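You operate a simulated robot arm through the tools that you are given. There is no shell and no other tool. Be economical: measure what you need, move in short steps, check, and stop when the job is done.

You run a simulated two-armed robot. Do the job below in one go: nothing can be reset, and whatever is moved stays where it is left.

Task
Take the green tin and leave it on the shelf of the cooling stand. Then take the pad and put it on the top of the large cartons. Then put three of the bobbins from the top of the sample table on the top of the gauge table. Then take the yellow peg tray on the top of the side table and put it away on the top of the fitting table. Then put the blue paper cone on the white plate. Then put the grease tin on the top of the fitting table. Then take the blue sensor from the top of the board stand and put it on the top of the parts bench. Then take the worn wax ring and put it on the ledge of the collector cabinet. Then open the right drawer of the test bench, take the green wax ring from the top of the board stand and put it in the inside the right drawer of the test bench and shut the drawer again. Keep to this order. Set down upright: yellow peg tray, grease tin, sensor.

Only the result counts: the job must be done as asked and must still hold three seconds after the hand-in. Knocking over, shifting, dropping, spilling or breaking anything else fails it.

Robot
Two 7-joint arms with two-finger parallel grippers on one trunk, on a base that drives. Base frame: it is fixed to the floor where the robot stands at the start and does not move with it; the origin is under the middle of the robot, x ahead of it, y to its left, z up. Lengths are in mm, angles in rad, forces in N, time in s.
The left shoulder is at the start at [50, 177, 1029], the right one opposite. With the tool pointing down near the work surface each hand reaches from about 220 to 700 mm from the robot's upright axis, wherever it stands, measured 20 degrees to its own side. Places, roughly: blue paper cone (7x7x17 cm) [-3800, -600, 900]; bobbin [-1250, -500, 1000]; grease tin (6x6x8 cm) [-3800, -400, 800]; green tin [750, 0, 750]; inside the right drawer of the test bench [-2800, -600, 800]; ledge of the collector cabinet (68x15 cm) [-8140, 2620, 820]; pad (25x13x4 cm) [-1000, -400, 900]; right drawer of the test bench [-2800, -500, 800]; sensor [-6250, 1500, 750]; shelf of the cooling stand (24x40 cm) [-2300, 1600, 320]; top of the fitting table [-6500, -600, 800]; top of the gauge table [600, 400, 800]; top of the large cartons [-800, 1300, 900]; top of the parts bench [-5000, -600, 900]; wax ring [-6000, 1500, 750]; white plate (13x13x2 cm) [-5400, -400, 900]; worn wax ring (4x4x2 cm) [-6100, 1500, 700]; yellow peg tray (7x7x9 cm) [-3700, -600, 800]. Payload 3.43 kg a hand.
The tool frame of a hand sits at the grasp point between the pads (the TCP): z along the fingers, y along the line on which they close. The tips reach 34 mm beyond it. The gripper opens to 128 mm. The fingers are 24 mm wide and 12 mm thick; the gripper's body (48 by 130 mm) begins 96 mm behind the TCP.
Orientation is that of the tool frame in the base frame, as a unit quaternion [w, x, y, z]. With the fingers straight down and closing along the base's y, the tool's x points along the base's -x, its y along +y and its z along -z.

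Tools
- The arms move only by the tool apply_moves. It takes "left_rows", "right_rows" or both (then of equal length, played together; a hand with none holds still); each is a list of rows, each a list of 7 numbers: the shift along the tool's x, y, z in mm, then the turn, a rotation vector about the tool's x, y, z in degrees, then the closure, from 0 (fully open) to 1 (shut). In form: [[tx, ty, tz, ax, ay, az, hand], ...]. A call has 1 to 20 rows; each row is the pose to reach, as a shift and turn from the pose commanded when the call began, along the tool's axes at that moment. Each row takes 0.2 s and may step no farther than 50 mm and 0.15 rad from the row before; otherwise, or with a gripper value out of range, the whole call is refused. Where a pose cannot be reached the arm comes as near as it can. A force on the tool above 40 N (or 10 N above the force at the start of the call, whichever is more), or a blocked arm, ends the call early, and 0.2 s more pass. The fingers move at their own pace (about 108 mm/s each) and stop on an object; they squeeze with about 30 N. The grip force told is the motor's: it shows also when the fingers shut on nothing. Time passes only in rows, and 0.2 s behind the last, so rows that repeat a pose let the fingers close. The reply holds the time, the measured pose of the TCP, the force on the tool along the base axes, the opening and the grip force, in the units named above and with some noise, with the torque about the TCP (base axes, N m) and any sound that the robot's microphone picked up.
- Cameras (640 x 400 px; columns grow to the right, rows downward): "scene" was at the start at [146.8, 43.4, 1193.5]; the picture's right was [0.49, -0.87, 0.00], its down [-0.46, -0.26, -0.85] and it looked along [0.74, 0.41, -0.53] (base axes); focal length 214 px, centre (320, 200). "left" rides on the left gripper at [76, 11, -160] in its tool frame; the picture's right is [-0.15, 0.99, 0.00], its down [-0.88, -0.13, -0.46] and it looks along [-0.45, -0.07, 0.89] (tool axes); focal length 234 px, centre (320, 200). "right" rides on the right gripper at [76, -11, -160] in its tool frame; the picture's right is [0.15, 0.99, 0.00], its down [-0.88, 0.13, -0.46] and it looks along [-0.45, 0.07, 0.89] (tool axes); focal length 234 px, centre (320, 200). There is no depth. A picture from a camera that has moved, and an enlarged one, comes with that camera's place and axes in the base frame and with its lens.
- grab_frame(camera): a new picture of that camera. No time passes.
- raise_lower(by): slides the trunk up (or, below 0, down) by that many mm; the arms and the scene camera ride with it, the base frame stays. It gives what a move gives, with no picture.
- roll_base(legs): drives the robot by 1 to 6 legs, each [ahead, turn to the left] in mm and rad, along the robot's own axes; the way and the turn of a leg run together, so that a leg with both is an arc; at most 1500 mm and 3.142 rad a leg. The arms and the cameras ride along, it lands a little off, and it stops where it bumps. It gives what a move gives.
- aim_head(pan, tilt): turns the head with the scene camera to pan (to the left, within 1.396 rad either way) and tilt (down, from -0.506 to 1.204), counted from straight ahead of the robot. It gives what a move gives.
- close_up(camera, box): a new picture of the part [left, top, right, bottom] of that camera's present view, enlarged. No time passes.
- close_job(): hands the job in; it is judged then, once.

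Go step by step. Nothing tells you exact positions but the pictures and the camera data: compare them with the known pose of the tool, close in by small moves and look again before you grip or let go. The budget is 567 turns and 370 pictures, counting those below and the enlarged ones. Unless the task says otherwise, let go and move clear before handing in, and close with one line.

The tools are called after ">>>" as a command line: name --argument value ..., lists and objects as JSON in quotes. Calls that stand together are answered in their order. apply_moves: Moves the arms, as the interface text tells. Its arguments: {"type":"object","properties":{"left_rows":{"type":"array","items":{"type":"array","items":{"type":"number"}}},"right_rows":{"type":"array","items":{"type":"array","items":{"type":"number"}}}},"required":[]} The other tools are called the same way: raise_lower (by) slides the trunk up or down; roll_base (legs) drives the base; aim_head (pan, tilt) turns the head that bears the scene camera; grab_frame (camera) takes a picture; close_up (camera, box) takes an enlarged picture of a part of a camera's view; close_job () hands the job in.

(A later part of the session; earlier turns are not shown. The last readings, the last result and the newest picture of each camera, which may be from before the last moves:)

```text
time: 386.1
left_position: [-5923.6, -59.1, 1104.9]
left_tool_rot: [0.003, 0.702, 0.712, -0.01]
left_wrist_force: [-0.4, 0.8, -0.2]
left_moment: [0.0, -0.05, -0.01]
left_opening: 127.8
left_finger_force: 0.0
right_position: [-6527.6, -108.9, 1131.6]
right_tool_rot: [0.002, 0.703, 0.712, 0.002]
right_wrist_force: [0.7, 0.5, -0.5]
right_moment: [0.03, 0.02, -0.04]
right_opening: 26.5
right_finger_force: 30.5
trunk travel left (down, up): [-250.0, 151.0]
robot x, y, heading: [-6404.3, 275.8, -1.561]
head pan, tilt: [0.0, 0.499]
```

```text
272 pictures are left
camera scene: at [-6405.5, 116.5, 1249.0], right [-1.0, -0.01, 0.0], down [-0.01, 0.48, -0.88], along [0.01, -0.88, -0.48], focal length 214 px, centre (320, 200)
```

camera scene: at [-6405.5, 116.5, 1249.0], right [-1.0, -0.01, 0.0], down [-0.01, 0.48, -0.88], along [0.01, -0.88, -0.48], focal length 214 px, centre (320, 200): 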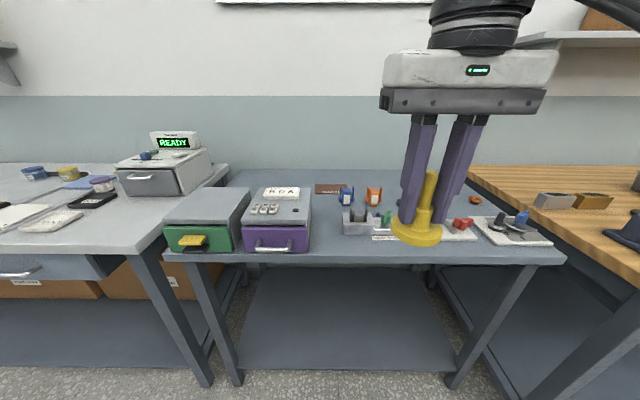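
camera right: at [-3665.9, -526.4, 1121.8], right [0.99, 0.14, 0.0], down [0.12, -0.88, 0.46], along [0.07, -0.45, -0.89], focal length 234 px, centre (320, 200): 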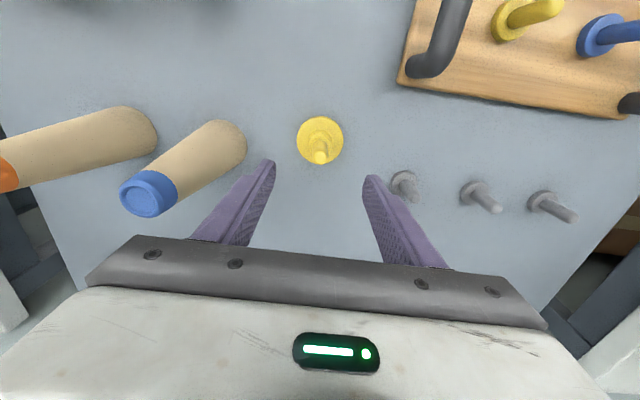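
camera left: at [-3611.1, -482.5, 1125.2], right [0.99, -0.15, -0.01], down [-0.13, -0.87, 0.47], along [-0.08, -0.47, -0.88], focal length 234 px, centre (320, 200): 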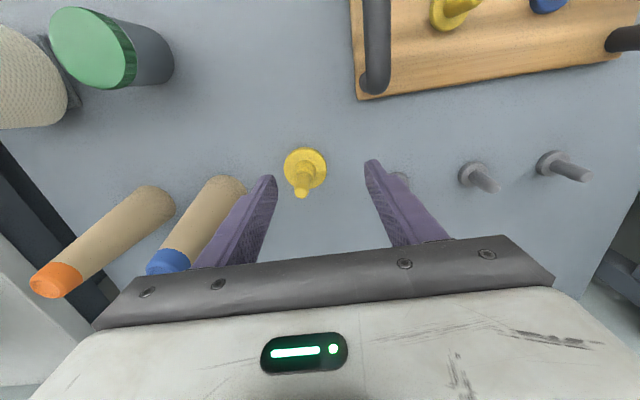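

I move closer to find a free spot.

>>> roll_base --legs '[[230, 0]]'

>>> aim_head --pan 0.1 --tilt 0.75

>>> grab_frame --camera "scene"

>>> aim_head --pan -0.45 --tilt 0.75

>>> grab_frame --camera "scene"

```text
time: 387.8
left_position: [-5921.5, -290.6, 1104.4]
left_tool_rot: [0.003, 0.702, 0.712, -0.01]
left_wrist_force: [-0.8, -0.5, 0.1]
left_moment: [0.04, 0.0, 0.0]
left_opening: 128.1
left_finger_force: 0.2
right_position: [-6525.3, -340.4, 1130.6]
right_tool_rot: [0.002, 0.703, 0.712, 0.002]
right_wrist_force: [-0.1, -0.5, -0.1]
right_moment: [0.05, 0.02, 0.04]
right_opening: 26.5
right_finger_force: 30.0
trunk travel left (down, up): [-250.0, 151.0]
robot x, y, heading: [-6403.9, 51.1, -1.558]
head pan, tilt: [0.0, 0.499]
```

```text
time: 388.6
left_position: [-5921.2, -288.9, 1105.9]
left_tool_rot: [0.002, 0.703, 0.711, -0.01]
left_wrist_force: [0.7, -0.2, 0.4]
left_moment: [0.02, -0.04, 0.0]
left_opening: 128.1
left_finger_force: 0.1
right_position: [-6526.1, -338.9, 1130.8]
right_tool_rot: [0.002, 0.703, 0.711, 0.001]
right_wrist_force: [-0.5, 0.0, -1.3]
right_moment: [-0.02, 0.06, -0.02]
right_opening: 26.3
right_finger_force: 30.1
trunk travel left (down, up): [-250.0, 151.0]
robot x, y, heading: [-6404.6, 45.1, -1.559]
head pan, tilt: [0.099, 0.75]
```

```text
271 pictures are left
camera scene: at [-6395.2, -104.7, 1227.1], right [-0.99, -0.11, 0.0], down [-0.07, 0.68, -0.73], along [0.08, -0.73, -0.68], focal length 214 px, centre (320, 200)
```

scene: 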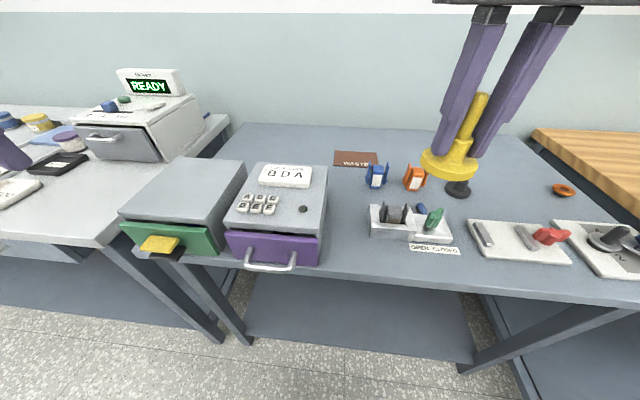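

```text
time: 389.6
left_position: [-5921.3, -288.9, 1104.7]
left_tool_rot: [0.003, 0.703, 0.711, -0.009]
left_wrist_force: [-1.2, -0.2, -0.3]
left_moment: [-0.02, 0.01, -0.03]
left_opening: 128.0
left_finger_force: 0.0
right_position: [-6526.2, -339.4, 1130.9]
right_tool_rot: [0.002, 0.703, 0.711, 0.001]
right_wrist_force: [0.7, -0.5, -1.2]
right_moment: [0.0, 0.01, 0.03]
right_opening: 26.7
right_finger_force: 29.3
trunk travel left (down, up): [-250.0, 151.0]
robot x, y, heading: [-6403.8, 47.9, -1.562]
head pan, tilt: [-0.45, 0.75]
```

```text
270 pictures are left
camera scene: at [-6439.5, -97.3, 1227.0], right [-0.9, 0.43, 0.0], down [0.29, 0.62, -0.73], along [-0.31, -0.66, -0.68], focal length 214 px, centre (320, 200)
```

scene: 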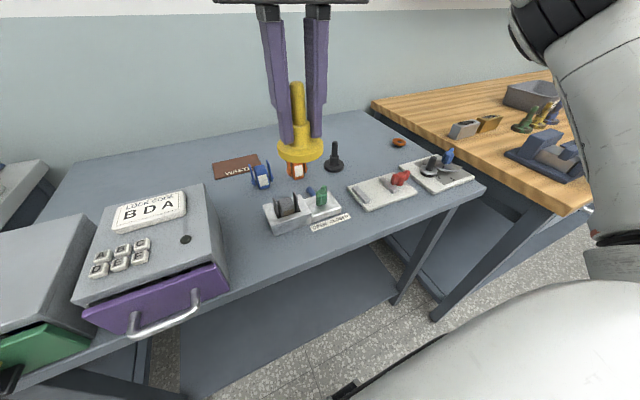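

Free spots are between the small parts, e.g. [-6690,-590] for the tray and later [-6560,-580] for the tin. I shift the base west for reach.

>>> roll_base --legs '[[-200, 0], [0, -0.545], [265, 0], [0, 0.54]]'

>>> aim_head --pan -0.2 --tilt 0.75

>>> grab_frame --camera "scene"

>>> grab_frame --camera "right"

```text
time: 395.7
left_position: [-6064.0, -321.1, 1104.7]
left_tool_rot: [0.004, 0.707, 0.707, -0.01]
left_wrist_force: [-0.6, 0.3, -0.2]
left_moment: [0.02, 0.02, 0.05]
left_opening: 128.1
left_finger_force: 0.0
right_position: [-6666.3, -362.9, 1131.3]
right_tool_rot: [0.001, 0.707, 0.707, 0.001]
right_wrist_force: [-0.1, -0.8, -1.2]
right_moment: [-0.04, -0.02, 0.0]
right_opening: 26.6
right_finger_force: 30.3
trunk travel left (down, up): [-250.0, 151.0]
robot x, y, heading: [-6542.7, 19.9, -1.575]
head pan, tilt: [-0.45, 0.75]
```

```text
time: 396.4
left_position: [-6062.6, -321.1, 1105.0]
left_tool_rot: [0.003, 0.707, 0.707, -0.009]
left_wrist_force: [-0.2, -0.6, 0.0]
left_moment: [-0.01, 0.0, 0.02]
left_opening: 127.9
left_finger_force: 0.0
right_position: [-6667.7, -363.4, 1132.1]
right_tool_rot: [0.002, 0.707, 0.707, 0.002]
right_wrist_force: [0.1, 0.0, -1.3]
right_moment: [0.03, 0.01, -0.03]
right_opening: 26.4
right_finger_force: 30.2
trunk travel left (down, up): [-250.0, 151.0]
robot x, y, heading: [-6538.3, 19.4, -1.573]
head pan, tilt: [-0.201, 0.75]
```

```text
269 pictures are left
camera scene: at [-6559.5, -129.3, 1227.0], right [-0.98, 0.2, 0.0], down [0.14, 0.67, -0.73], along [-0.15, -0.72, -0.68], focal length 214 px, centre (320, 200)
```

scene: 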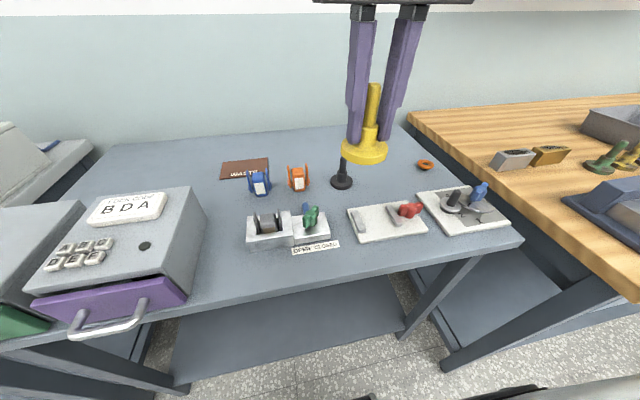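

```text
268 pictures are left
camera right: at [-6680.5, -287.9, 1292.0], right [0.99, 0.15, 0.0], down [0.13, -0.88, 0.46], along [0.07, -0.45, -0.89], focal length 234 px, centre (320, 200)
```

right: 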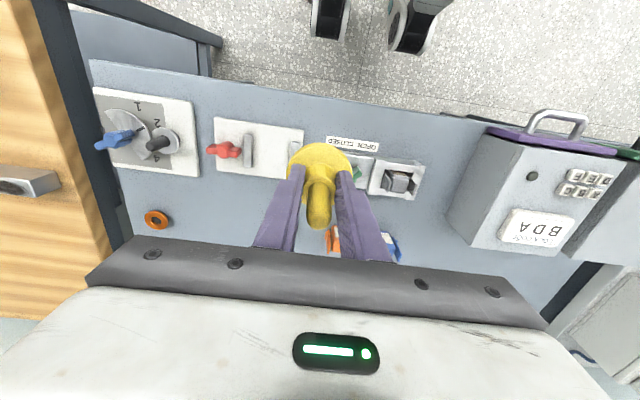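

I go over [-6667,-595] and lower part way.

>>> apply_moves --right_rows '[[-40, 0, 10, 0, 0, 0, 1], [-80, 0, 25, 0, 0, 0, 1], [-120, 0, 45, 0, 0, 0, 1], [-160, 0, 70, 0, 0, 0, 1], [-200, 0, 95, 0, 0, 0, 1], [-232, 0, 130, 0, 0, 0, 1], [-232, 0, 170, 0, 0, 0, 1], [-232, 0, 200, 0, 0, 0, 1]]'

>>> grab_frame --camera "right"

>>> close_up --camera "scene" --box '[220, 90, 420, 260]'

```text
time: 398.2
left_position: [-6063.0, -321.3, 1103.8]
left_tool_rot: [0.004, 0.707, 0.707, -0.009]
left_wrist_force: [0.7, -0.7, -1.0]
left_moment: [-0.03, 0.0, 0.03]
left_opening: 128.2
left_finger_force: 0.1
right_position: [-6666.2, -596.0, 931.6]
right_tool_rot: [0.004, 0.708, 0.707, 0.0]
right_wrist_force: [0.5, -0.2, -0.6]
right_moment: [-0.04, 0.01, -0.01]
right_opening: 26.6
right_finger_force: 30.1
trunk travel left (down, up): [-250.0, 151.0]
robot x, y, heading: [-6540.1, 16.4, -1.576]
head pan, tilt: [-0.201, 0.75]
```

```text
267 pictures are left
camera right: at [-6679.7, -520.5, 1091.9], right [0.99, 0.15, 0.0], down [0.13, -0.88, 0.46], along [0.07, -0.45, -0.89], focal length 234 px, centre (320, 200)
```

right: 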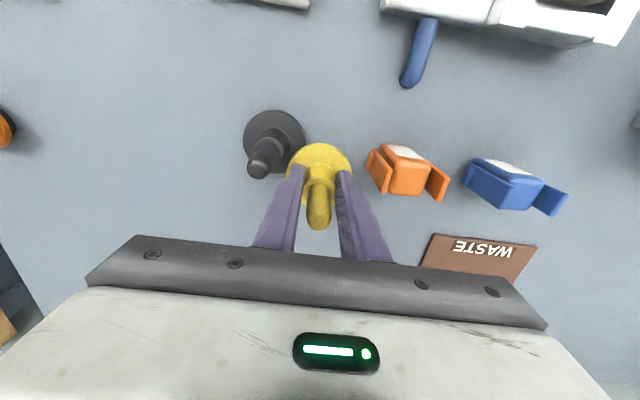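

```text
2.35 times, centred on (320, 175) of scene
camera zoom: at [-6559.4, -129.5, 1227.0], right [-0.98, 0.2, 0.0], down [0.14, 0.67, -0.73], along [-0.15, -0.72, -0.68], focal length 505 px, centre (320, 259)
```

zoom: 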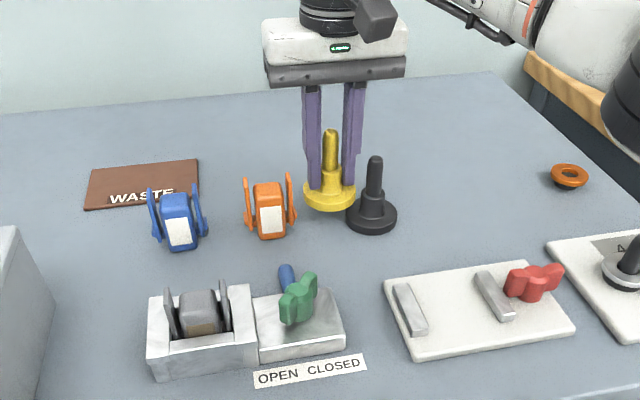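

Comparing the views shows this table is higher (z≈855) and the black piece is close at [-6716,-575]. I raise, drive 50 mm closer, and use a spot further back, [-6655,-670].

>>> apply_moves --right_rows '[[0, 0, -40, 0, 0, 0, 1], [0, 0, -85, 0, 0, 0, 1]]'

>>> roll_base --legs '[[50, 0]]'

>>> apply_moves --right_rows '[[-12, 6, 0, 0, 0, 0, 1], [-24, 11, 0, 0, 0, 0, 1], [-24, 11, 30, 0, 0, 0, 1]]'

>>> grab_frame --camera "right"

>>> close_up --camera "scene" --box '[220, 90, 420, 260]'

```text
time: 398.8
left_position: [-6061.8, -320.7, 1105.0]
left_tool_rot: [0.003, 0.707, 0.707, -0.009]
left_wrist_force: [0.5, 0.2, 0.2]
left_moment: [-0.01, 0.01, -0.02]
left_opening: 128.0
left_finger_force: 0.1
right_position: [-6667.2, -595.7, 1015.2]
right_tool_rot: [0.003, 0.707, 0.707, 0.002]
right_wrist_force: [0.1, 0.0, -0.3]
right_moment: [-0.02, 0.0, 0.06]
right_opening: 26.6
right_finger_force: 29.8
trunk travel left (down, up): [-250.0, 151.0]
robot x, y, heading: [-6539.8, 25.1, -1.576]
head pan, tilt: [-0.201, 0.75]
```

```text
time: 399.8
left_position: [-6063.6, -370.9, 1105.4]
left_tool_rot: [0.003, 0.707, 0.707, -0.009]
left_wrist_force: [0.0, 0.0, 0.3]
left_moment: [0.04, -0.02, 0.0]
left_opening: 127.8
left_finger_force: 0.1
right_position: [-6667.2, -646.6, 1014.0]
right_tool_rot: [0.002, 0.708, 0.707, 0.001]
right_wrist_force: [-0.3, -0.5, -0.8]
right_moment: [0.03, 0.03, 0.0]
right_opening: 26.8
right_finger_force: 29.8
trunk travel left (down, up): [-250.0, 151.0]
robot x, y, heading: [-6539.9, -23.9, -1.575]
head pan, tilt: [-0.201, 0.75]
```

```text
time: 400.6
left_position: [-6063.7, -371.3, 1104.4]
left_tool_rot: [0.003, 0.707, 0.707, -0.01]
left_wrist_force: [-0.2, -0.5, -0.2]
left_moment: [-0.02, 0.01, -0.02]
left_opening: 128.1
left_finger_force: 0.1
right_position: [-6660.6, -658.6, 981.7]
right_tool_rot: [0.001, 0.708, 0.706, 0.001]
right_wrist_force: [-0.5, 0.6, -0.1]
right_moment: [0.02, -0.02, 0.02]
right_opening: 26.8
right_finger_force: 30.1
right hand out of reach, approached as far as the arm can: row 1, 2, 3
trunk travel left (down, up): [-250.0, 151.0]
robot x, y, heading: [-6541.1, -27.2, -1.573]
head pan, tilt: [-0.201, 0.75]
```

```text
265 pictures are left
camera right: at [-6673.2, -583.6, 1143.3], right [0.99, 0.14, 0.0], down [0.13, -0.88, 0.46], along [0.07, -0.45, -0.89], focal length 234 px, centre (320, 200)
```

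right: 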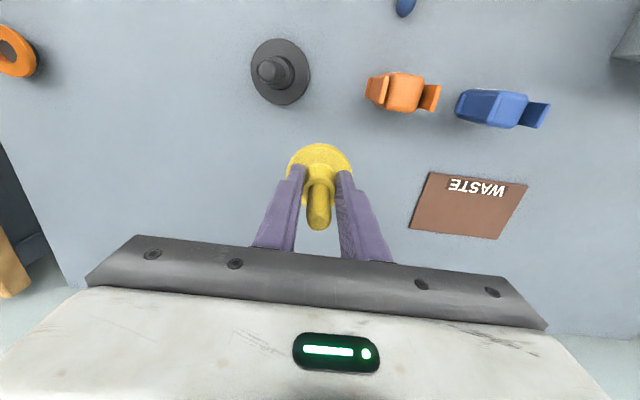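

```text
2.35 times, centred on (320, 175) of scene
camera zoom: at [-6559.5, -179.4, 1227.0], right [-0.98, 0.2, 0.0], down [0.14, 0.67, -0.73], along [-0.15, -0.72, -0.68], focal length 505 px, centre (320, 259)
```

zoom: 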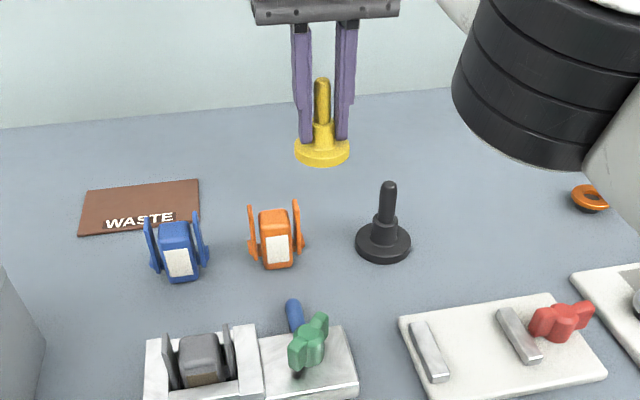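

Clear space around. Lowering to contact.

>>> apply_moves --right_rows '[[0, 0, 25, 0, 0, 0, 1], [0, 0, 45, 0, 0, 0, 1], [0, 0, 55, 0, 0, 0, 1], [0, 0, 60, 0, 0, 0, 1], [0, 0, 63, 0, 0, 0, 1], [0, 0, 66, 0, 0, 0, 1], [0, 0, 69, 0, 0, 0, 1], [0, 0, 72, 0, 0, 0, 1], [0, 0, 75, 0, 0, 0, 1], [0, 0, 78, 0, 0, 0, 1], [0, 0, 81, 0, 0, 0, 1], [0, 0, 84, 0, 0, 0, 1]]'

>>> close_up --camera "scene" --box '[220, 90, 420, 260]'

>>> grab_frame --camera "right"

```text
time: 403.2
left_position: [-6064.3, -370.6, 1105.9]
left_tool_rot: [0.003, 0.707, 0.707, -0.008]
left_wrist_force: [0.7, -0.3, -0.3]
left_moment: [-0.01, 0.01, 0.02]
left_opening: 127.9
left_finger_force: 0.1
right_position: [-6660.0, -669.7, 913.6]
right_tool_rot: [0.001, 0.708, 0.706, 0.002]
right_wrist_force: [0.1, 1.0, -0.6]
right_moment: [-0.04, 0.0, -0.02]
right_opening: 26.7
right_finger_force: 29.7
right hand out of reach, approached as far as the arm can: row 1, 2, 3, 4, 5, 6, 7, 8, 9, 10, 11, 12
trunk travel left (down, up): [-250.0, 151.0]
robot x, y, heading: [-6544.2, -27.8, -1.577]
head pan, tilt: [-0.201, 0.75]
```

```text
2.35 times, centred on (320, 175) of scene
camera zoom: at [-6559.6, -179.0, 1227.1], right [-0.98, 0.2, 0.0], down [0.14, 0.67, -0.73], along [-0.15, -0.72, -0.68], focal length 505 px, centre (320, 259)
```

zoom: 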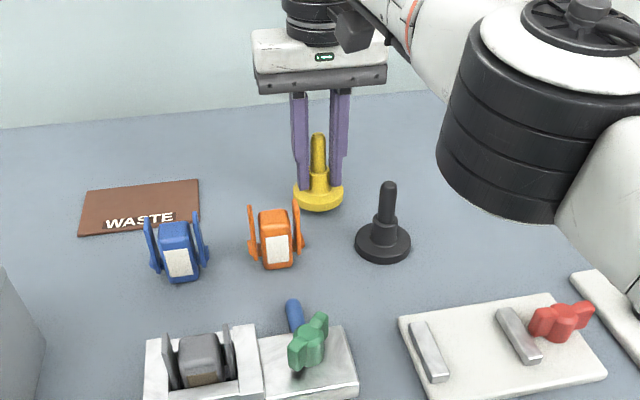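

```text
262 pictures are left
camera right: at [-6671.3, -595.0, 1075.6], right [0.99, 0.15, 0.0], down [0.13, -0.88, 0.46], along [0.07, -0.45, -0.89], focal length 234 px, centre (320, 200)
```

right: 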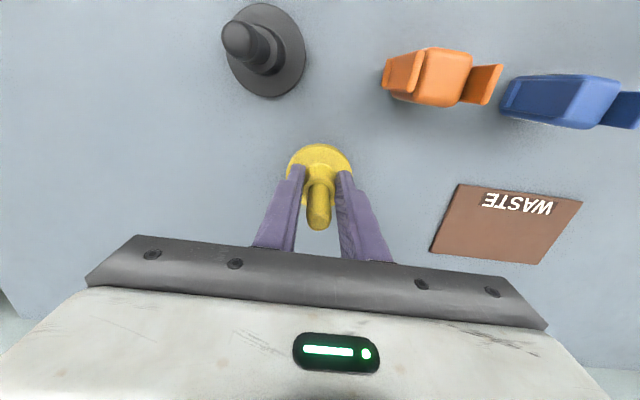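

No contact yet at 914; I continue, easing back a touch for reach.

>>> apply_moves --right_rows '[[8, 0, 4, 0, 0, 0, 1], [10, 0, 8, 0, 0, 0, 1], [10, 0, 11, 0, 0, 0, 1], [10, 0, 14, 0, 0, 0, 1], [10, 0, 17, 0, 0, 0, 1], [10, 0, 20, 0, 0, 0, 1], [10, 0, 23, 0, 0, 0, 1], [10, 0, 26, 0, 0, 0, 1], [10, 0, 29, 0, 0, 0, 1]]'

```text
time: 405.2
left_position: [-6063.5, -367.5, 1106.6]
left_tool_rot: [0.004, 0.706, 0.708, -0.011]
left_wrist_force: [0.3, -0.1, 0.4]
left_moment: [0.03, -0.02, -0.03]
left_opening: 127.9
left_finger_force: 0.1
right_position: [-6655.8, -672.7, 895.9]
right_tool_rot: [0.005, 0.708, 0.706, -0.002]
right_wrist_force: [-2.8, 0.4, 32.5]
right_moment: [-0.04, 0.25, 0.01]
right_opening: 26.7
right_finger_force: 30.4
right hand out of reach, approached as far as the arm can: row 1, 2, 3, 4, 5, 6, 7, 8, 9
trunk travel left (down, up): [-250.0, 151.0]
robot x, y, heading: [-6540.9, -29.1, -1.573]
head pan, tilt: [-0.201, 0.75]
```

Contact (table z≈842). I ease the pressure before releasing.

>>> apply_moves --right_rows '[[0, 0, -3, 0, 0, 0, 1]]'

```text
time: 405.6
left_position: [-6063.9, -368.4, 1104.9]
left_tool_rot: [0.003, 0.707, 0.707, -0.011]
left_wrist_force: [-0.7, -0.2, -0.6]
left_moment: [-0.02, 0.03, 0.04]
left_opening: 128.0
left_finger_force: 0.0
right_position: [-6656.8, -672.0, 895.9]
right_tool_rot: [0.004, 0.708, 0.706, -0.002]
right_wrist_force: [-2.1, 1.6, 23.8]
right_moment: [-0.22, 0.28, -0.01]
right_opening: 26.7
right_finger_force: 29.9
trunk travel left (down, up): [-250.0, 151.0]
robot x, y, heading: [-6544.5, -27.1, -1.574]
head pan, tilt: [-0.201, 0.75]
```

>>> apply_moves --right_rows '[[0, 0, -6, 0, 0, 0, 1], [0, 0, -7, 0, 0, 0, 0.9], [0, 0, -7, 0, 0, 0, 0.7], [0, 0, -7, 0, 0, 0, 0.6], [0, 0, -7, 0, 0, 0, 0.6], [0, 0, -25, 0, 0, 0, 0.6], [0, 0, -60, 0, 0, 0, 0.6], [0, 0, -100, 0, 0, 0, 0.6]]'

>>> close_up --camera "scene" --box '[220, 90, 420, 260]'

```text
time: 407.4
left_position: [-6064.6, -369.5, 1105.8]
left_tool_rot: [0.003, 0.707, 0.707, -0.009]
left_wrist_force: [-0.4, 0.6, -0.8]
left_moment: [-0.02, -0.02, -0.01]
left_opening: 127.7
left_finger_force: 0.1
right_position: [-6664.8, -652.7, 988.5]
right_tool_rot: [0.003, 0.707, 0.707, 0.001]
right_wrist_force: [-0.4, 0.2, -0.4]
right_moment: [0.01, 0.0, 0.01]
right_opening: 51.0
right_finger_force: 0.0
right hand out of reach, approached as far as the arm can: row 7, 8
trunk travel left (down, up): [-250.0, 151.0]
robot x, y, heading: [-6539.7, -26.5, -1.577]
head pan, tilt: [-0.201, 0.75]
```

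```text
2.35 times, centred on (320, 175) of scene
camera zoom: at [-6560.4, -178.6, 1227.1], right [-0.98, 0.2, 0.0], down [0.14, 0.67, -0.73], along [-0.15, -0.72, -0.68], focal length 505 px, centre (320, 259)
```

zoom: 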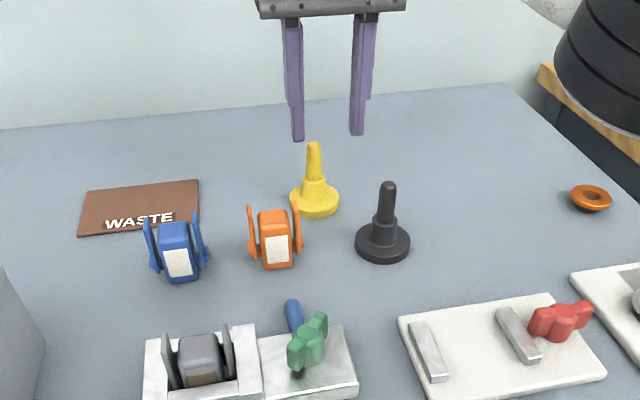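

The tray stands upright. Now I retract and return to the side table for the blue cone.

>>> apply_moves --right_rows '[[40, 0, -35, 0, 0, 0, 0.5], [80, 0, -70, 0, 0, 0, 0.4], [120, 0, -95, 0, 0, 0, 0.4], [160, 0, -110, 0, 0, 0, 0.4], [205, 0, -120, 0, 0, 0, 0.4], [250, 0, -130, 0, 0, 0, 0.4]]'

>>> roll_base --legs '[[-370, 0], [0, 1.575], [1500, 0], [1400, 0], [0, -1.575]]'

>>> aim_head --pan -0.2 --tilt 0.65

>>> grab_frame --camera "scene"

```text
refused: row 1 steps farther than a row can; nothing moved
```

```text
time: 431.0
left_position: [-3168.9, 7.3, 1105.5]
left_tool_rot: [0.003, 0.71, 0.704, -0.011]
left_wrist_force: [-0.9, 0.5, 0.6]
left_moment: [-0.02, 0.01, 0.02]
left_opening: 128.0
left_finger_force: 0.2
right_position: [-3770.9, -270.5, 988.5]
right_tool_rot: [0.002, 0.709, 0.705, 0.002]
right_wrist_force: [-0.2, 0.8, 0.2]
right_moment: [0.0, 0.01, 0.0]
right_opening: 51.3
right_finger_force: 0.0
trunk travel left (down, up): [-250.0, 151.0]
robot x, y, heading: [-3643.9, 356.6, -1.581]
head pan, tilt: [-0.201, 0.75]
```

```text
time: 431.7
left_position: [-3168.2, 8.1, 1105.8]
left_tool_rot: [0.003, 0.709, 0.705, -0.01]
left_wrist_force: [0.9, 0.1, -0.1]
left_moment: [0.01, -0.03, 0.02]
left_opening: 128.0
left_finger_force: 0.0
right_position: [-3770.0, -270.2, 989.5]
right_tool_rot: [0.002, 0.709, 0.705, 0.001]
right_wrist_force: [0.2, -0.3, 0.2]
right_moment: [-0.02, -0.01, 0.01]
right_opening: 51.3
right_finger_force: 0.0
trunk travel left (down, up): [-250.0, 151.0]
robot x, y, heading: [-3645.1, 355.5, -1.578]
head pan, tilt: [-0.201, 0.649]
```

```text
260 pictures are left
camera scene: at [-3663.5, 198.6, 1235.6], right [-0.98, 0.21, 0.0], down [0.13, 0.59, -0.8], along [-0.17, -0.78, -0.6], focal length 214 px, centre (320, 200)
```

scene: 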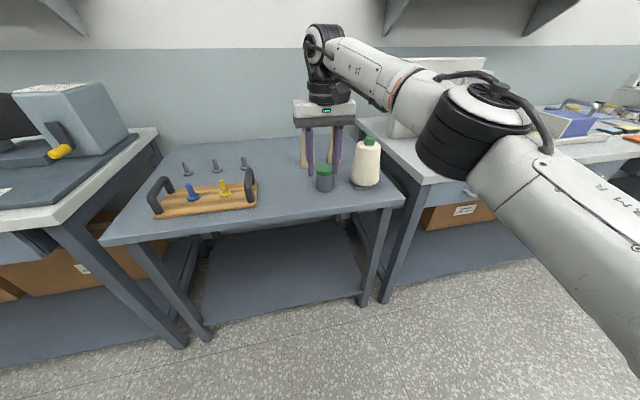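

The refused retract did no harm. I raise the hand properly now and look at the cone.

>>> apply_moves --right_rows '[[30, 0, -35, 0, 0, 0, 0.4], [60, 0, -70, 0, 0, 0, 0.4], [90, 0, -100, 0, 0, 0, 0.4], [120, 0, -125, 0, 0, 0, 0.4], [150, 0, -135, 0, 0, 0, 0.4]]'

>>> roll_base --legs '[[360, 0]]'

>>> aim_head --pan -0.2 --tilt 0.7

>>> grab_frame --camera "scene"

>>> grab_frame --camera "right"

```text
time: 432.9
left_position: [-3169.1, 7.6, 1105.6]
left_tool_rot: [0.002, 0.709, 0.705, -0.009]
left_wrist_force: [-0.3, 0.0, -0.5]
left_moment: [0.01, 0.03, 0.02]
left_opening: 128.0
left_finger_force: 0.0
right_position: [-3769.7, -118.9, 1124.0]
right_tool_rot: [0.002, 0.71, 0.704, 0.002]
right_wrist_force: [1.0, 0.0, -0.2]
right_moment: [0.03, 0.0, 0.01]
right_opening: 76.7
right_finger_force: 0.1
trunk travel left (down, up): [-250.0, 151.0]
robot x, y, heading: [-3642.2, 352.3, -1.577]
head pan, tilt: [-0.201, 0.649]
```

```text
time: 435.2
left_position: [-3170.8, -351.6, 1104.7]
left_tool_rot: [0.003, 0.708, 0.706, -0.01]
left_wrist_force: [-0.8, -0.1, 0.0]
left_moment: [0.03, 0.02, 0.01]
left_opening: 128.1
left_finger_force: 0.1
right_position: [-3771.1, -480.2, 1123.6]
right_tool_rot: [0.003, 0.709, 0.706, 0.001]
right_wrist_force: [0.6, -0.1, -0.4]
right_moment: [0.02, -0.01, -0.01]
right_opening: 76.8
right_finger_force: 0.0
trunk travel left (down, up): [-250.0, 151.0]
robot x, y, heading: [-3646.9, -6.0, -1.573]
head pan, tilt: [-0.201, 0.649]
```

```text
time: 435.9
left_position: [-3170.9, -350.6, 1105.8]
left_tool_rot: [0.003, 0.708, 0.706, -0.01]
left_wrist_force: [-0.5, -0.1, 0.0]
left_moment: [-0.04, -0.01, -0.01]
left_opening: 128.0
left_finger_force: 0.1
right_position: [-3772.3, -479.4, 1123.4]
right_tool_rot: [0.002, 0.709, 0.705, 0.001]
right_wrist_force: [0.0, -1.1, -0.7]
right_moment: [0.0, 0.02, 0.03]
right_opening: 76.7
right_finger_force: 0.1
trunk travel left (down, up): [-250.0, 151.0]
robot x, y, heading: [-3645.7, -6.2, -1.575]
head pan, tilt: [-0.201, 0.7]
```

```text
259 pictures are left
camera scene: at [-3665.9, -159.5, 1231.3], right [-0.98, 0.21, 0.0], down [0.13, 0.63, -0.77], along [-0.16, -0.75, -0.64], focal length 214 px, centre (320, 200)
```

scene: 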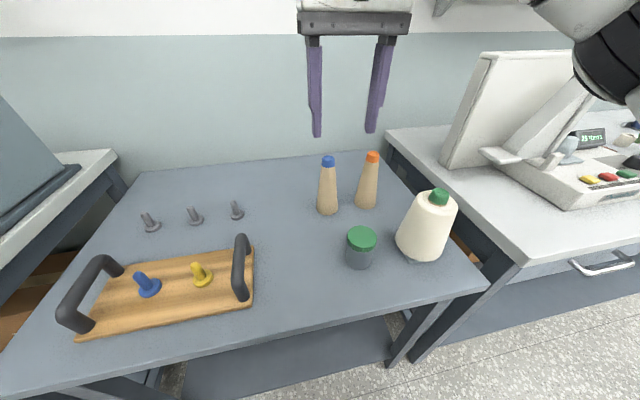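

```text
258 pictures are left
camera right: at [-3783.7, -404.3, 1284.3], right [0.99, 0.14, 0.0], down [0.12, -0.88, 0.46], along [0.07, -0.45, -0.89], focal length 234 px, centre (320, 200)
```

right: 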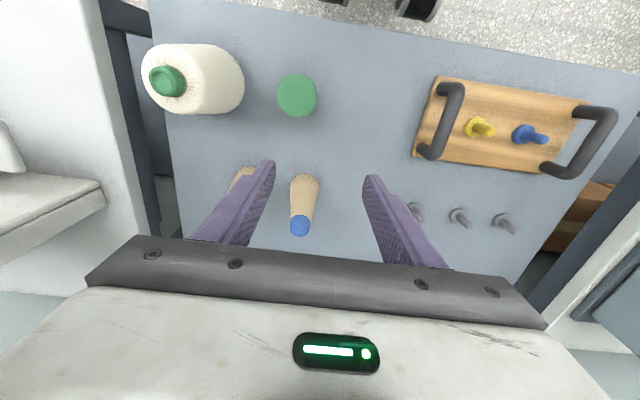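

Cone at [-3785,-614]. Moving above it.

>>> apply_moves --right_rows '[[-40, -4, 20, 0, 0, 0, 0.4], [-80, -8, 45, 0, 0, 0, 0.4], [-115, -12, 75, 0, 0, 0, 0.4], [-135, -13, 105, 0, 0, 0, 0.4]]'

>>> grab_frame --camera "right"

```text
time: 436.9
left_position: [-3170.4, -352.2, 1104.1]
left_tool_rot: [0.003, 0.709, 0.706, -0.009]
left_wrist_force: [0.7, -0.5, 0.3]
left_moment: [-0.02, 0.01, 0.0]
left_opening: 128.0
left_finger_force: 0.0
right_position: [-3786.0, -616.8, 1018.2]
right_tool_rot: [0.003, 0.709, 0.705, 0.001]
right_wrist_force: [-1.1, -0.2, 0.4]
right_moment: [0.03, -0.03, -0.02]
right_opening: 76.8
right_finger_force: 0.1
trunk travel left (down, up): [-250.0, 151.0]
robot x, y, heading: [-3647.8, -7.7, -1.578]
head pan, tilt: [-0.201, 0.7]
```

```text
257 pictures are left
camera right: at [-3798.0, -540.0, 1179.5], right [0.99, 0.14, 0.0], down [0.12, -0.88, 0.46], along [0.07, -0.45, -0.89], focal length 234 px, centre (320, 200)
```

right: 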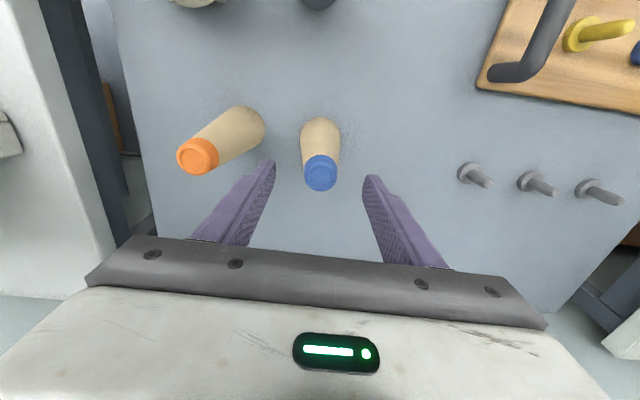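

Aligned. Lower and grip.

>>> apply_moves --right_rows '[[-1, 0, 35, 0, 0, 0, 0.4], [-1, 0, 75, 0, 0, 0, 0.4], [-1, 0, 110, 0, 0, 0, 0.4], [-1, 0, 130, 0, 0, 0, 0.4], [-1, 0, 130, 0, 0, 0, 0.7], [-1, 0, 130, 0, 0, 0, 1], [-1, 0, 130, 0, 0, 0, 1], [-1, 0, 130, 0, 0, 0, 1], [-1, 0, 120, 0, 0, 0, 1], [-1, 0, 100, 0, 0, 0, 1]]'

>>> close_up --camera "scene" --box '[260, 80, 440, 260]'

```text
time: 439.1
left_position: [-3170.1, -349.7, 1104.9]
left_tool_rot: [0.002, 0.708, 0.706, -0.009]
left_wrist_force: [0.8, -0.6, 0.1]
left_moment: [0.03, -0.01, 0.02]
left_opening: 128.1
left_finger_force: 0.0
right_position: [-3784.2, -618.0, 919.3]
right_tool_rot: [0.002, 0.709, 0.705, 0.001]
right_wrist_force: [-0.2, -0.3, -0.9]
right_moment: [0.0, 0.0, 0.01]
right_opening: 53.7
right_finger_force: 30.2
trunk travel left (down, up): [-250.0, 151.0]
robot x, y, heading: [-3645.8, -5.1, -1.576]
head pan, tilt: [-0.201, 0.7]
```

```text
2.22 times, centred on (350, 170) of scene
camera zoom: at [-3665.8, -159.4, 1231.3], right [-0.98, 0.21, 0.0], down [0.13, 0.63, -0.77], along [-0.16, -0.75, -0.64], focal length 477 px, centre (253, 267)
```

zoom: 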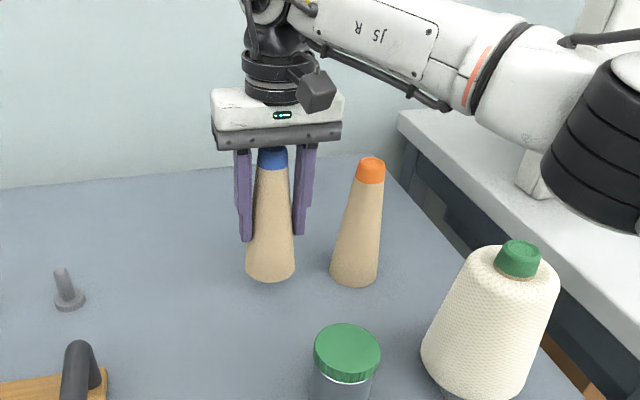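

The cone is lifted. I raise it, draw back and drive to the white plate near x=-5400.

>>> apply_moves --right_rows '[[0, 0, -40, 0, 0, 0, 1], [0, 0, -85, 0, 0, 0, 1], [0, 0, -125, 0, 0, 0, 1], [40, 0, -150, 0, 0, 0, 1], [80, 0, -170, 0, 0, 0, 1], [120, 0, -190, 0, 0, 0, 1], [160, 0, -200, 0, 0, 0, 1], [205, 0, -205, 0, 0, 0, 1]]'

>>> roll_base --legs '[[-340, 0], [0, -1.566], [1500, 0], [0, 1.566]]'

>>> aim_head --pan 0.0 --tilt 0.55

>>> grab_frame --camera "scene"

```text
time: 440.9
left_position: [-3170.1, -351.0, 1105.4]
left_tool_rot: [0.003, 0.709, 0.705, -0.009]
left_wrist_force: [-0.1, 0.4, 0.6]
left_moment: [0.01, 0.0, 0.02]
left_opening: 127.8
left_finger_force: 0.0
right_position: [-3785.1, -410.3, 1123.8]
right_tool_rot: [0.003, 0.709, 0.705, 0.001]
right_wrist_force: [-0.3, 1.0, -0.6]
right_moment: [0.03, -0.02, 0.05]
right_opening: 53.6
right_finger_force: 29.7
trunk travel left (down, up): [-250.0, 151.0]
robot x, y, heading: [-3646.5, -6.3, -1.578]
head pan, tilt: [-0.201, 0.7]
```

```text
time: 457.7
left_position: [-4667.9, -14.2, 1104.8]
left_tool_rot: [0.004, 0.712, 0.702, -0.01]
left_wrist_force: [0.6, 1.3, 1.0]
left_moment: [0.01, -0.02, 0.05]
left_opening: 128.4
left_finger_force: 0.1
right_position: [-5282.6, -68.5, 1123.6]
right_tool_rot: [0.003, 0.712, 0.702, 0.001]
right_wrist_force: [0.1, -0.5, -1.1]
right_moment: [-0.01, 0.02, 0.01]
right_opening: 53.3
right_finger_force: 29.9
trunk travel left (down, up): [-250.0, 151.0]
robot x, y, heading: [-5141.8, 337.5, -1.588]
head pan, tilt: [-0.201, 0.7]
```

```text
time: 458.4
left_position: [-4667.8, -15.7, 1105.8]
left_tool_rot: [0.002, 0.712, 0.702, -0.009]
left_wrist_force: [-0.1, 0.5, 0.2]
left_moment: [0.03, -0.01, 0.02]
left_opening: 127.8
left_finger_force: 0.1
right_position: [-5282.9, -69.3, 1123.0]
right_tool_rot: [0.003, 0.712, 0.702, 0.001]
right_wrist_force: [0.3, 0.3, -1.1]
right_moment: [-0.01, -0.02, 0.02]
right_opening: 53.5
right_finger_force: 30.3
trunk travel left (down, up): [-250.0, 151.0]
robot x, y, heading: [-5142.6, 333.7, -1.592]
head pan, tilt: [0.0, 0.55]
```

```text
255 pictures are left
camera scene: at [-5145.8, 175.0, 1244.4], right [-1.0, 0.02, 0.0], down [0.01, 0.52, -0.85], along [-0.02, -0.85, -0.52], focal length 214 px, centre (320, 200)
```

scene: 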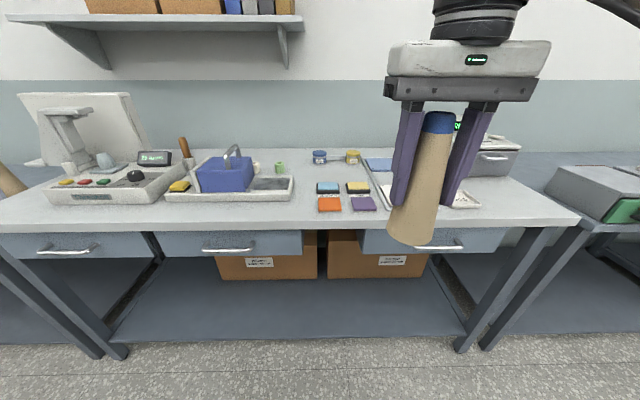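

The plate is hidden behind my hand; I shift the hand and look closer.

>>> apply_moves --right_rows '[[10, 40, 0, 0, 0, 0, 1], [20, 80, 0, 0, 0, 0, 1], [30, 120, 0, 0, 0, 0, 1]]'

>>> aim_head --pan -0.45 --tilt 0.55

>>> grab_frame --camera "scene"

>>> grab_frame --camera "right"

```text
time: 459.2
left_position: [-4668.2, -14.5, 1104.9]
left_tool_rot: [0.003, 0.712, 0.702, -0.01]
left_wrist_force: [0.6, -0.7, -0.5]
left_moment: [0.01, 0.0, -0.03]
left_opening: 127.9
left_finger_force: 0.1
right_position: [-5162.0, -39.9, 1123.5]
right_tool_rot: [0.004, 0.712, 0.702, 0.001]
right_wrist_force: [-0.5, -0.5, -0.3]
right_moment: [0.0, 0.03, 0.05]
right_opening: 53.6
right_finger_force: 30.2
trunk travel left (down, up): [-250.0, 151.0]
robot x, y, heading: [-5144.2, 334.6, -1.586]
head pan, tilt: [0.0, 0.55]
```

```text
time: 460.1
left_position: [-4669.3, -13.9, 1105.2]
left_tool_rot: [0.003, 0.712, 0.702, -0.009]
left_wrist_force: [0.6, 0.5, 1.3]
left_moment: [0.0, 0.06, 0.01]
left_opening: 128.0
left_finger_force: 0.0
right_position: [-5164.7, -39.0, 1124.1]
right_tool_rot: [0.002, 0.713, 0.701, 0.001]
right_wrist_force: [0.0, 0.1, -0.5]
right_moment: [-0.01, 0.0, 0.05]
right_opening: 53.3
right_finger_force: 30.2
trunk travel left (down, up): [-250.0, 151.0]
robot x, y, heading: [-5140.8, 330.7, -1.587]
head pan, tilt: [-0.45, 0.55]
```

```text
254 pictures are left
camera scene: at [-5184.6, 184.6, 1244.4], right [-0.89, 0.45, 0.0], down [0.24, 0.47, -0.85], along [-0.38, -0.76, -0.52], focal length 214 px, centre (320, 200)
```

scene: 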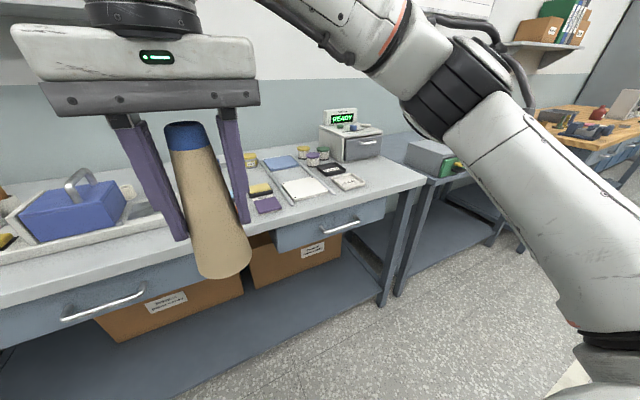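

```text
253 pictures are left
camera right: at [-5175.0, 36.2, 1284.5], right [0.99, 0.13, 0.0], down [0.11, -0.88, 0.46], along [0.06, -0.45, -0.89], focal length 234 px, centre (320, 200)
```

right: 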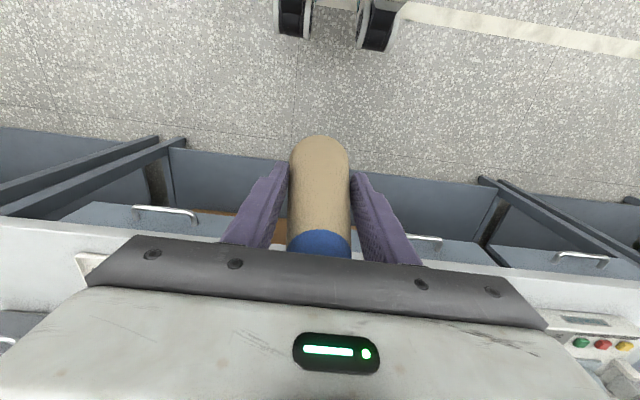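

>>> close_up --camera "scene" --box '[235, 125, 385, 215]'

```text
4.27 times, centred on (310, 170) of scene
camera zoom: at [-5184.6, 184.6, 1244.4], right [-0.89, 0.45, 0.0], down [0.24, 0.47, -0.85], along [-0.38, -0.76, -0.52], focal length 915 px, centre (363, 328)
```

zoom: 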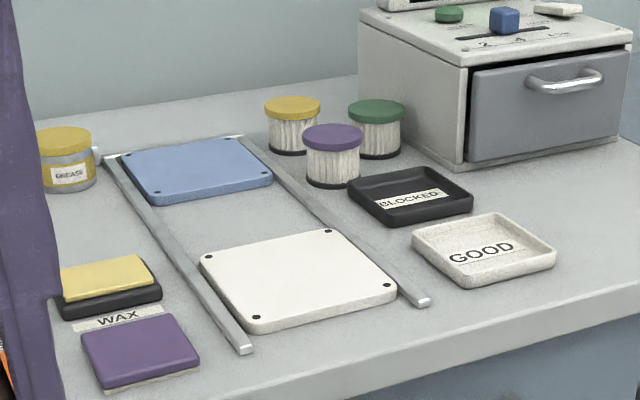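

The white plate lies between two rails at about [-5423,-407]. I move in.

>>> roll_base --legs '[[0, -0.63], [229, 0], [0, 0.645]]'

>>> aim_head --pan -0.5 --tilt 0.75

>>> grab_frame --camera "scene"

```text
time: 465.3
left_position: [-4801.3, -191.1, 1105.5]
left_tool_rot: [0.003, 0.708, 0.706, -0.01]
left_wrist_force: [0.2, -0.2, 0.5]
left_moment: [0.0, -0.01, -0.03]
left_opening: 128.1
left_finger_force: 0.1
right_position: [-5296.8, -222.6, 1123.5]
right_tool_rot: [0.003, 0.709, 0.706, 0.001]
right_wrist_force: [0.1, -0.2, 0.0]
right_moment: [0.02, 0.02, -0.01]
right_opening: 53.5
right_finger_force: 29.3
trunk travel left (down, up): [-250.0, 151.0]
robot x, y, heading: [-5280.1, 156.7, -1.578]
head pan, tilt: [-0.45, 0.55]
```

```text
time: 466.0
left_position: [-4802.6, -191.9, 1104.5]
left_tool_rot: [0.003, 0.708, 0.706, -0.009]
left_wrist_force: [-0.1, 0.0, 0.7]
left_moment: [-0.03, -0.04, 0.02]
left_opening: 128.0
left_finger_force: 0.0
right_position: [-5296.4, -222.3, 1124.2]
right_tool_rot: [0.003, 0.708, 0.706, 0.001]
right_wrist_force: [0.1, 0.5, 0.0]
right_moment: [0.0, 0.02, -0.03]
right_opening: 53.6
right_finger_force: 30.0
trunk travel left (down, up): [-250.0, 151.0]
robot x, y, heading: [-5281.1, 149.7, -1.581]
head pan, tilt: [-0.499, 0.75]
```

```text
251 pictures are left
camera scene: at [-5321.1, 9.6, 1227.1], right [-0.88, 0.48, 0.0], down [0.33, 0.6, -0.73], along [-0.35, -0.64, -0.68], focal length 214 px, centre (320, 200)
```

scene: 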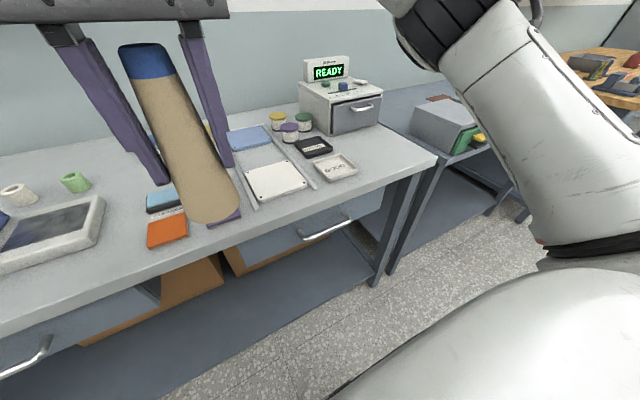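

The plate's centre is [-5428,-419] with its top at z≈893. I bring the cone above it.

>>> apply_moves --right_rows '[[-33, -22, 5, 0, 0, 0, 1], [-66, -44, 15, 0, 0, 0, 1], [-99, -65, 25, 0, 0, 0, 1], [-132, -87, 35, 0, 0, 0, 1], [-165, -108, 50, 0, 0, 0, 1], [-198, -130, 70, 0, 0, 0, 1]]'

>>> grab_frame --camera "right"

>>> close_up --camera "scene" --box '[180, 60, 380, 240]'

```text
time: 467.4
left_position: [-4803.2, -192.6, 1104.5]
left_tool_rot: [0.003, 0.708, 0.706, -0.009]
left_wrist_force: [-0.7, -0.4, -0.5]
left_moment: [-0.01, -0.01, -0.02]
left_opening: 128.0
left_finger_force: 0.0
right_position: [-5426.8, -420.8, 1052.2]
right_tool_rot: [0.002, 0.708, 0.706, 0.001]
right_wrist_force: [-0.2, -0.2, -0.2]
right_moment: [-0.01, 0.01, 0.02]
right_opening: 53.2
right_finger_force: 29.7
trunk travel left (down, up): [-250.0, 151.0]
robot x, y, heading: [-5278.7, 151.8, -1.579]
head pan, tilt: [-0.499, 0.75]
```

```text
250 pictures are left
camera right: at [-5439.5, -345.3, 1213.4], right [0.99, 0.14, 0.0], down [0.13, -0.88, 0.46], along [0.07, -0.45, -0.89], focal length 234 px, centre (320, 200)
```

right: 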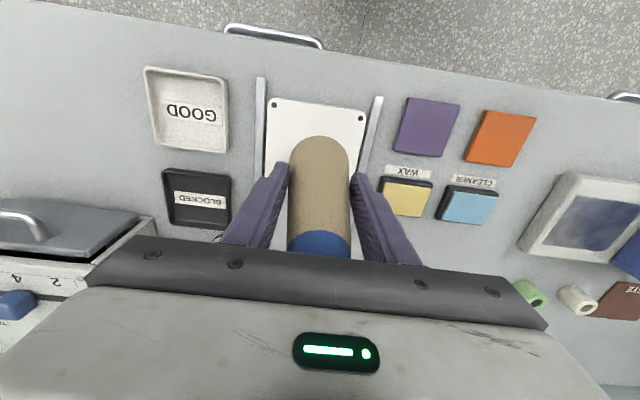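

```text
2.22 times, centred on (280, 150) of scene
camera zoom: at [-5321.3, 9.2, 1227.0], right [-0.87, 0.48, 0.0], down [0.33, 0.6, -0.73], along [-0.35, -0.64, -0.68], focal length 477 px, centre (409, 311)
```

zoom: 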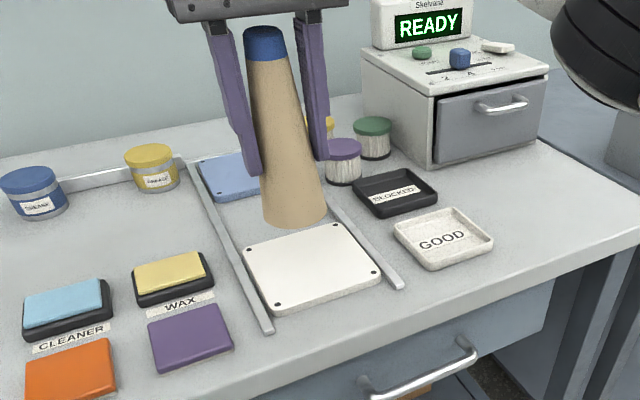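

Refining from corners: plate centre [-5432,-437]. I adjust and lower to contact.

>>> apply_moves --right_rows '[[-16, -5, 15, 0, 0, 0, 1], [-16, -5, 40, 0, 0, 0, 1], [-16, -5, 55, 0, 0, 0, 1], [-16, -5, 60, 0, 0, 0, 1], [-16, -5, 63, 0, 0, 0, 1], [-16, -5, 66, 0, 0, 0, 1], [-16, -5, 69, 0, 0, 0, 1], [-16, -5, 72, 0, 0, 0, 1], [-16, -5, 75, 0, 0, 0, 1]]'

>>> close_up --camera "scene" --box '[180, 60, 380, 240]'

```text
time: 469.4
left_position: [-4802.9, -190.4, 1104.5]
left_tool_rot: [0.003, 0.708, 0.706, -0.009]
left_wrist_force: [-0.9, -0.2, -0.1]
left_moment: [0.01, 0.0, -0.01]
left_opening: 128.0
left_finger_force: 0.1
right_position: [-5431.0, -435.7, 980.1]
right_tool_rot: [0.004, 0.709, 0.705, -0.001]
right_wrist_force: [-0.7, -0.9, 8.9]
right_moment: [0.11, 0.16, 0.04]
right_opening: 53.4
right_finger_force: 29.9
trunk travel left (down, up): [-250.0, 151.0]
robot x, y, heading: [-5280.2, 154.5, -1.579]
head pan, tilt: [-0.499, 0.75]
```

```text
2.22 times, centred on (280, 150) of scene
camera zoom: at [-5321.1, 10.4, 1227.4], right [-0.87, 0.48, 0.0], down [0.33, 0.6, -0.73], along [-0.35, -0.64, -0.68], focal length 477 px, centre (409, 311)
```

zoom: 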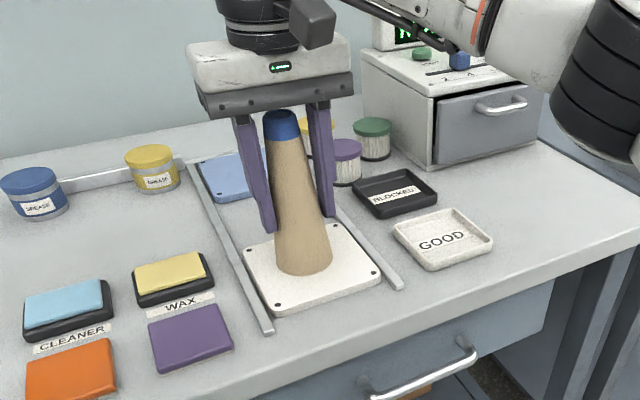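

Contact at about 9 N, the cone stands on the plate. I release and rise.

>>> apply_moves --right_rows '[[0, 0, -1, 0, 0, 0, 0.65], [0, 0, -1, 0, 0, 0, 0.5], [0, 0, -1, 0, 0, 0, 0.35], [0, 0, -1, 0, 0, 0, 0.3], [0, 0, -25, 0, 0, 0, 0.3], [0, 0, -65, 0, 0, 0, 0.3], [0, 0, -105, 0, 0, 0, 0.3], [0, 0, -145, 0, 0, 0, 0.3], [45, 0, -160, 0, 0, 0, 0.3], [90, 0, -165, 0, 0, 0, 0.3], [135, 0, -165, 0, 0, 0, 0.3], [180, 0, -165, 0, 0, 0, 0.3]]'

>>> close_up --camera "scene" --box '[180, 60, 380, 240]'

```text
time: 472.0
left_position: [-4803.0, -191.0, 1105.3]
left_tool_rot: [0.003, 0.709, 0.706, -0.009]
left_wrist_force: [0.4, 0.0, 0.2]
left_moment: [-0.05, -0.03, -0.03]
left_opening: 128.5
left_finger_force: 0.1
right_position: [-5433.7, -254.5, 1143.6]
right_tool_rot: [0.003, 0.709, 0.705, 0.001]
right_wrist_force: [0.5, -0.6, -0.2]
right_moment: [0.0, -0.04, 0.02]
right_opening: 89.3
right_finger_force: 0.1
right hand out of reach, approached as far as the arm can: row 8
trunk travel left (down, up): [-250.0, 151.0]
robot x, y, heading: [-5279.5, 149.1, -1.573]
head pan, tilt: [-0.499, 0.75]
```

```text
2.22 times, centred on (280, 150) of scene
camera zoom: at [-5321.3, 10.1, 1227.1], right [-0.87, 0.48, 0.0], down [0.33, 0.6, -0.73], along [-0.35, -0.64, -0.68], focal length 477 px, centre (409, 311)
```

zoom: 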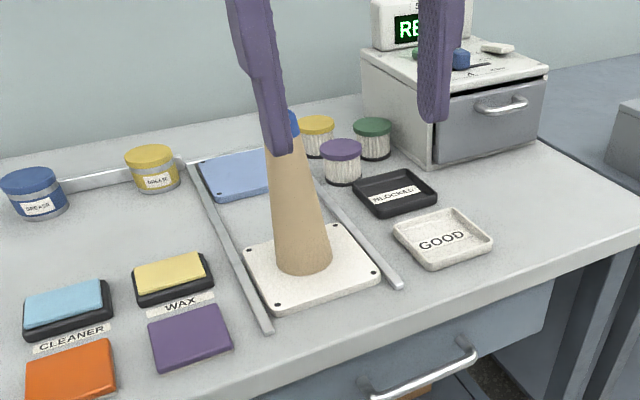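

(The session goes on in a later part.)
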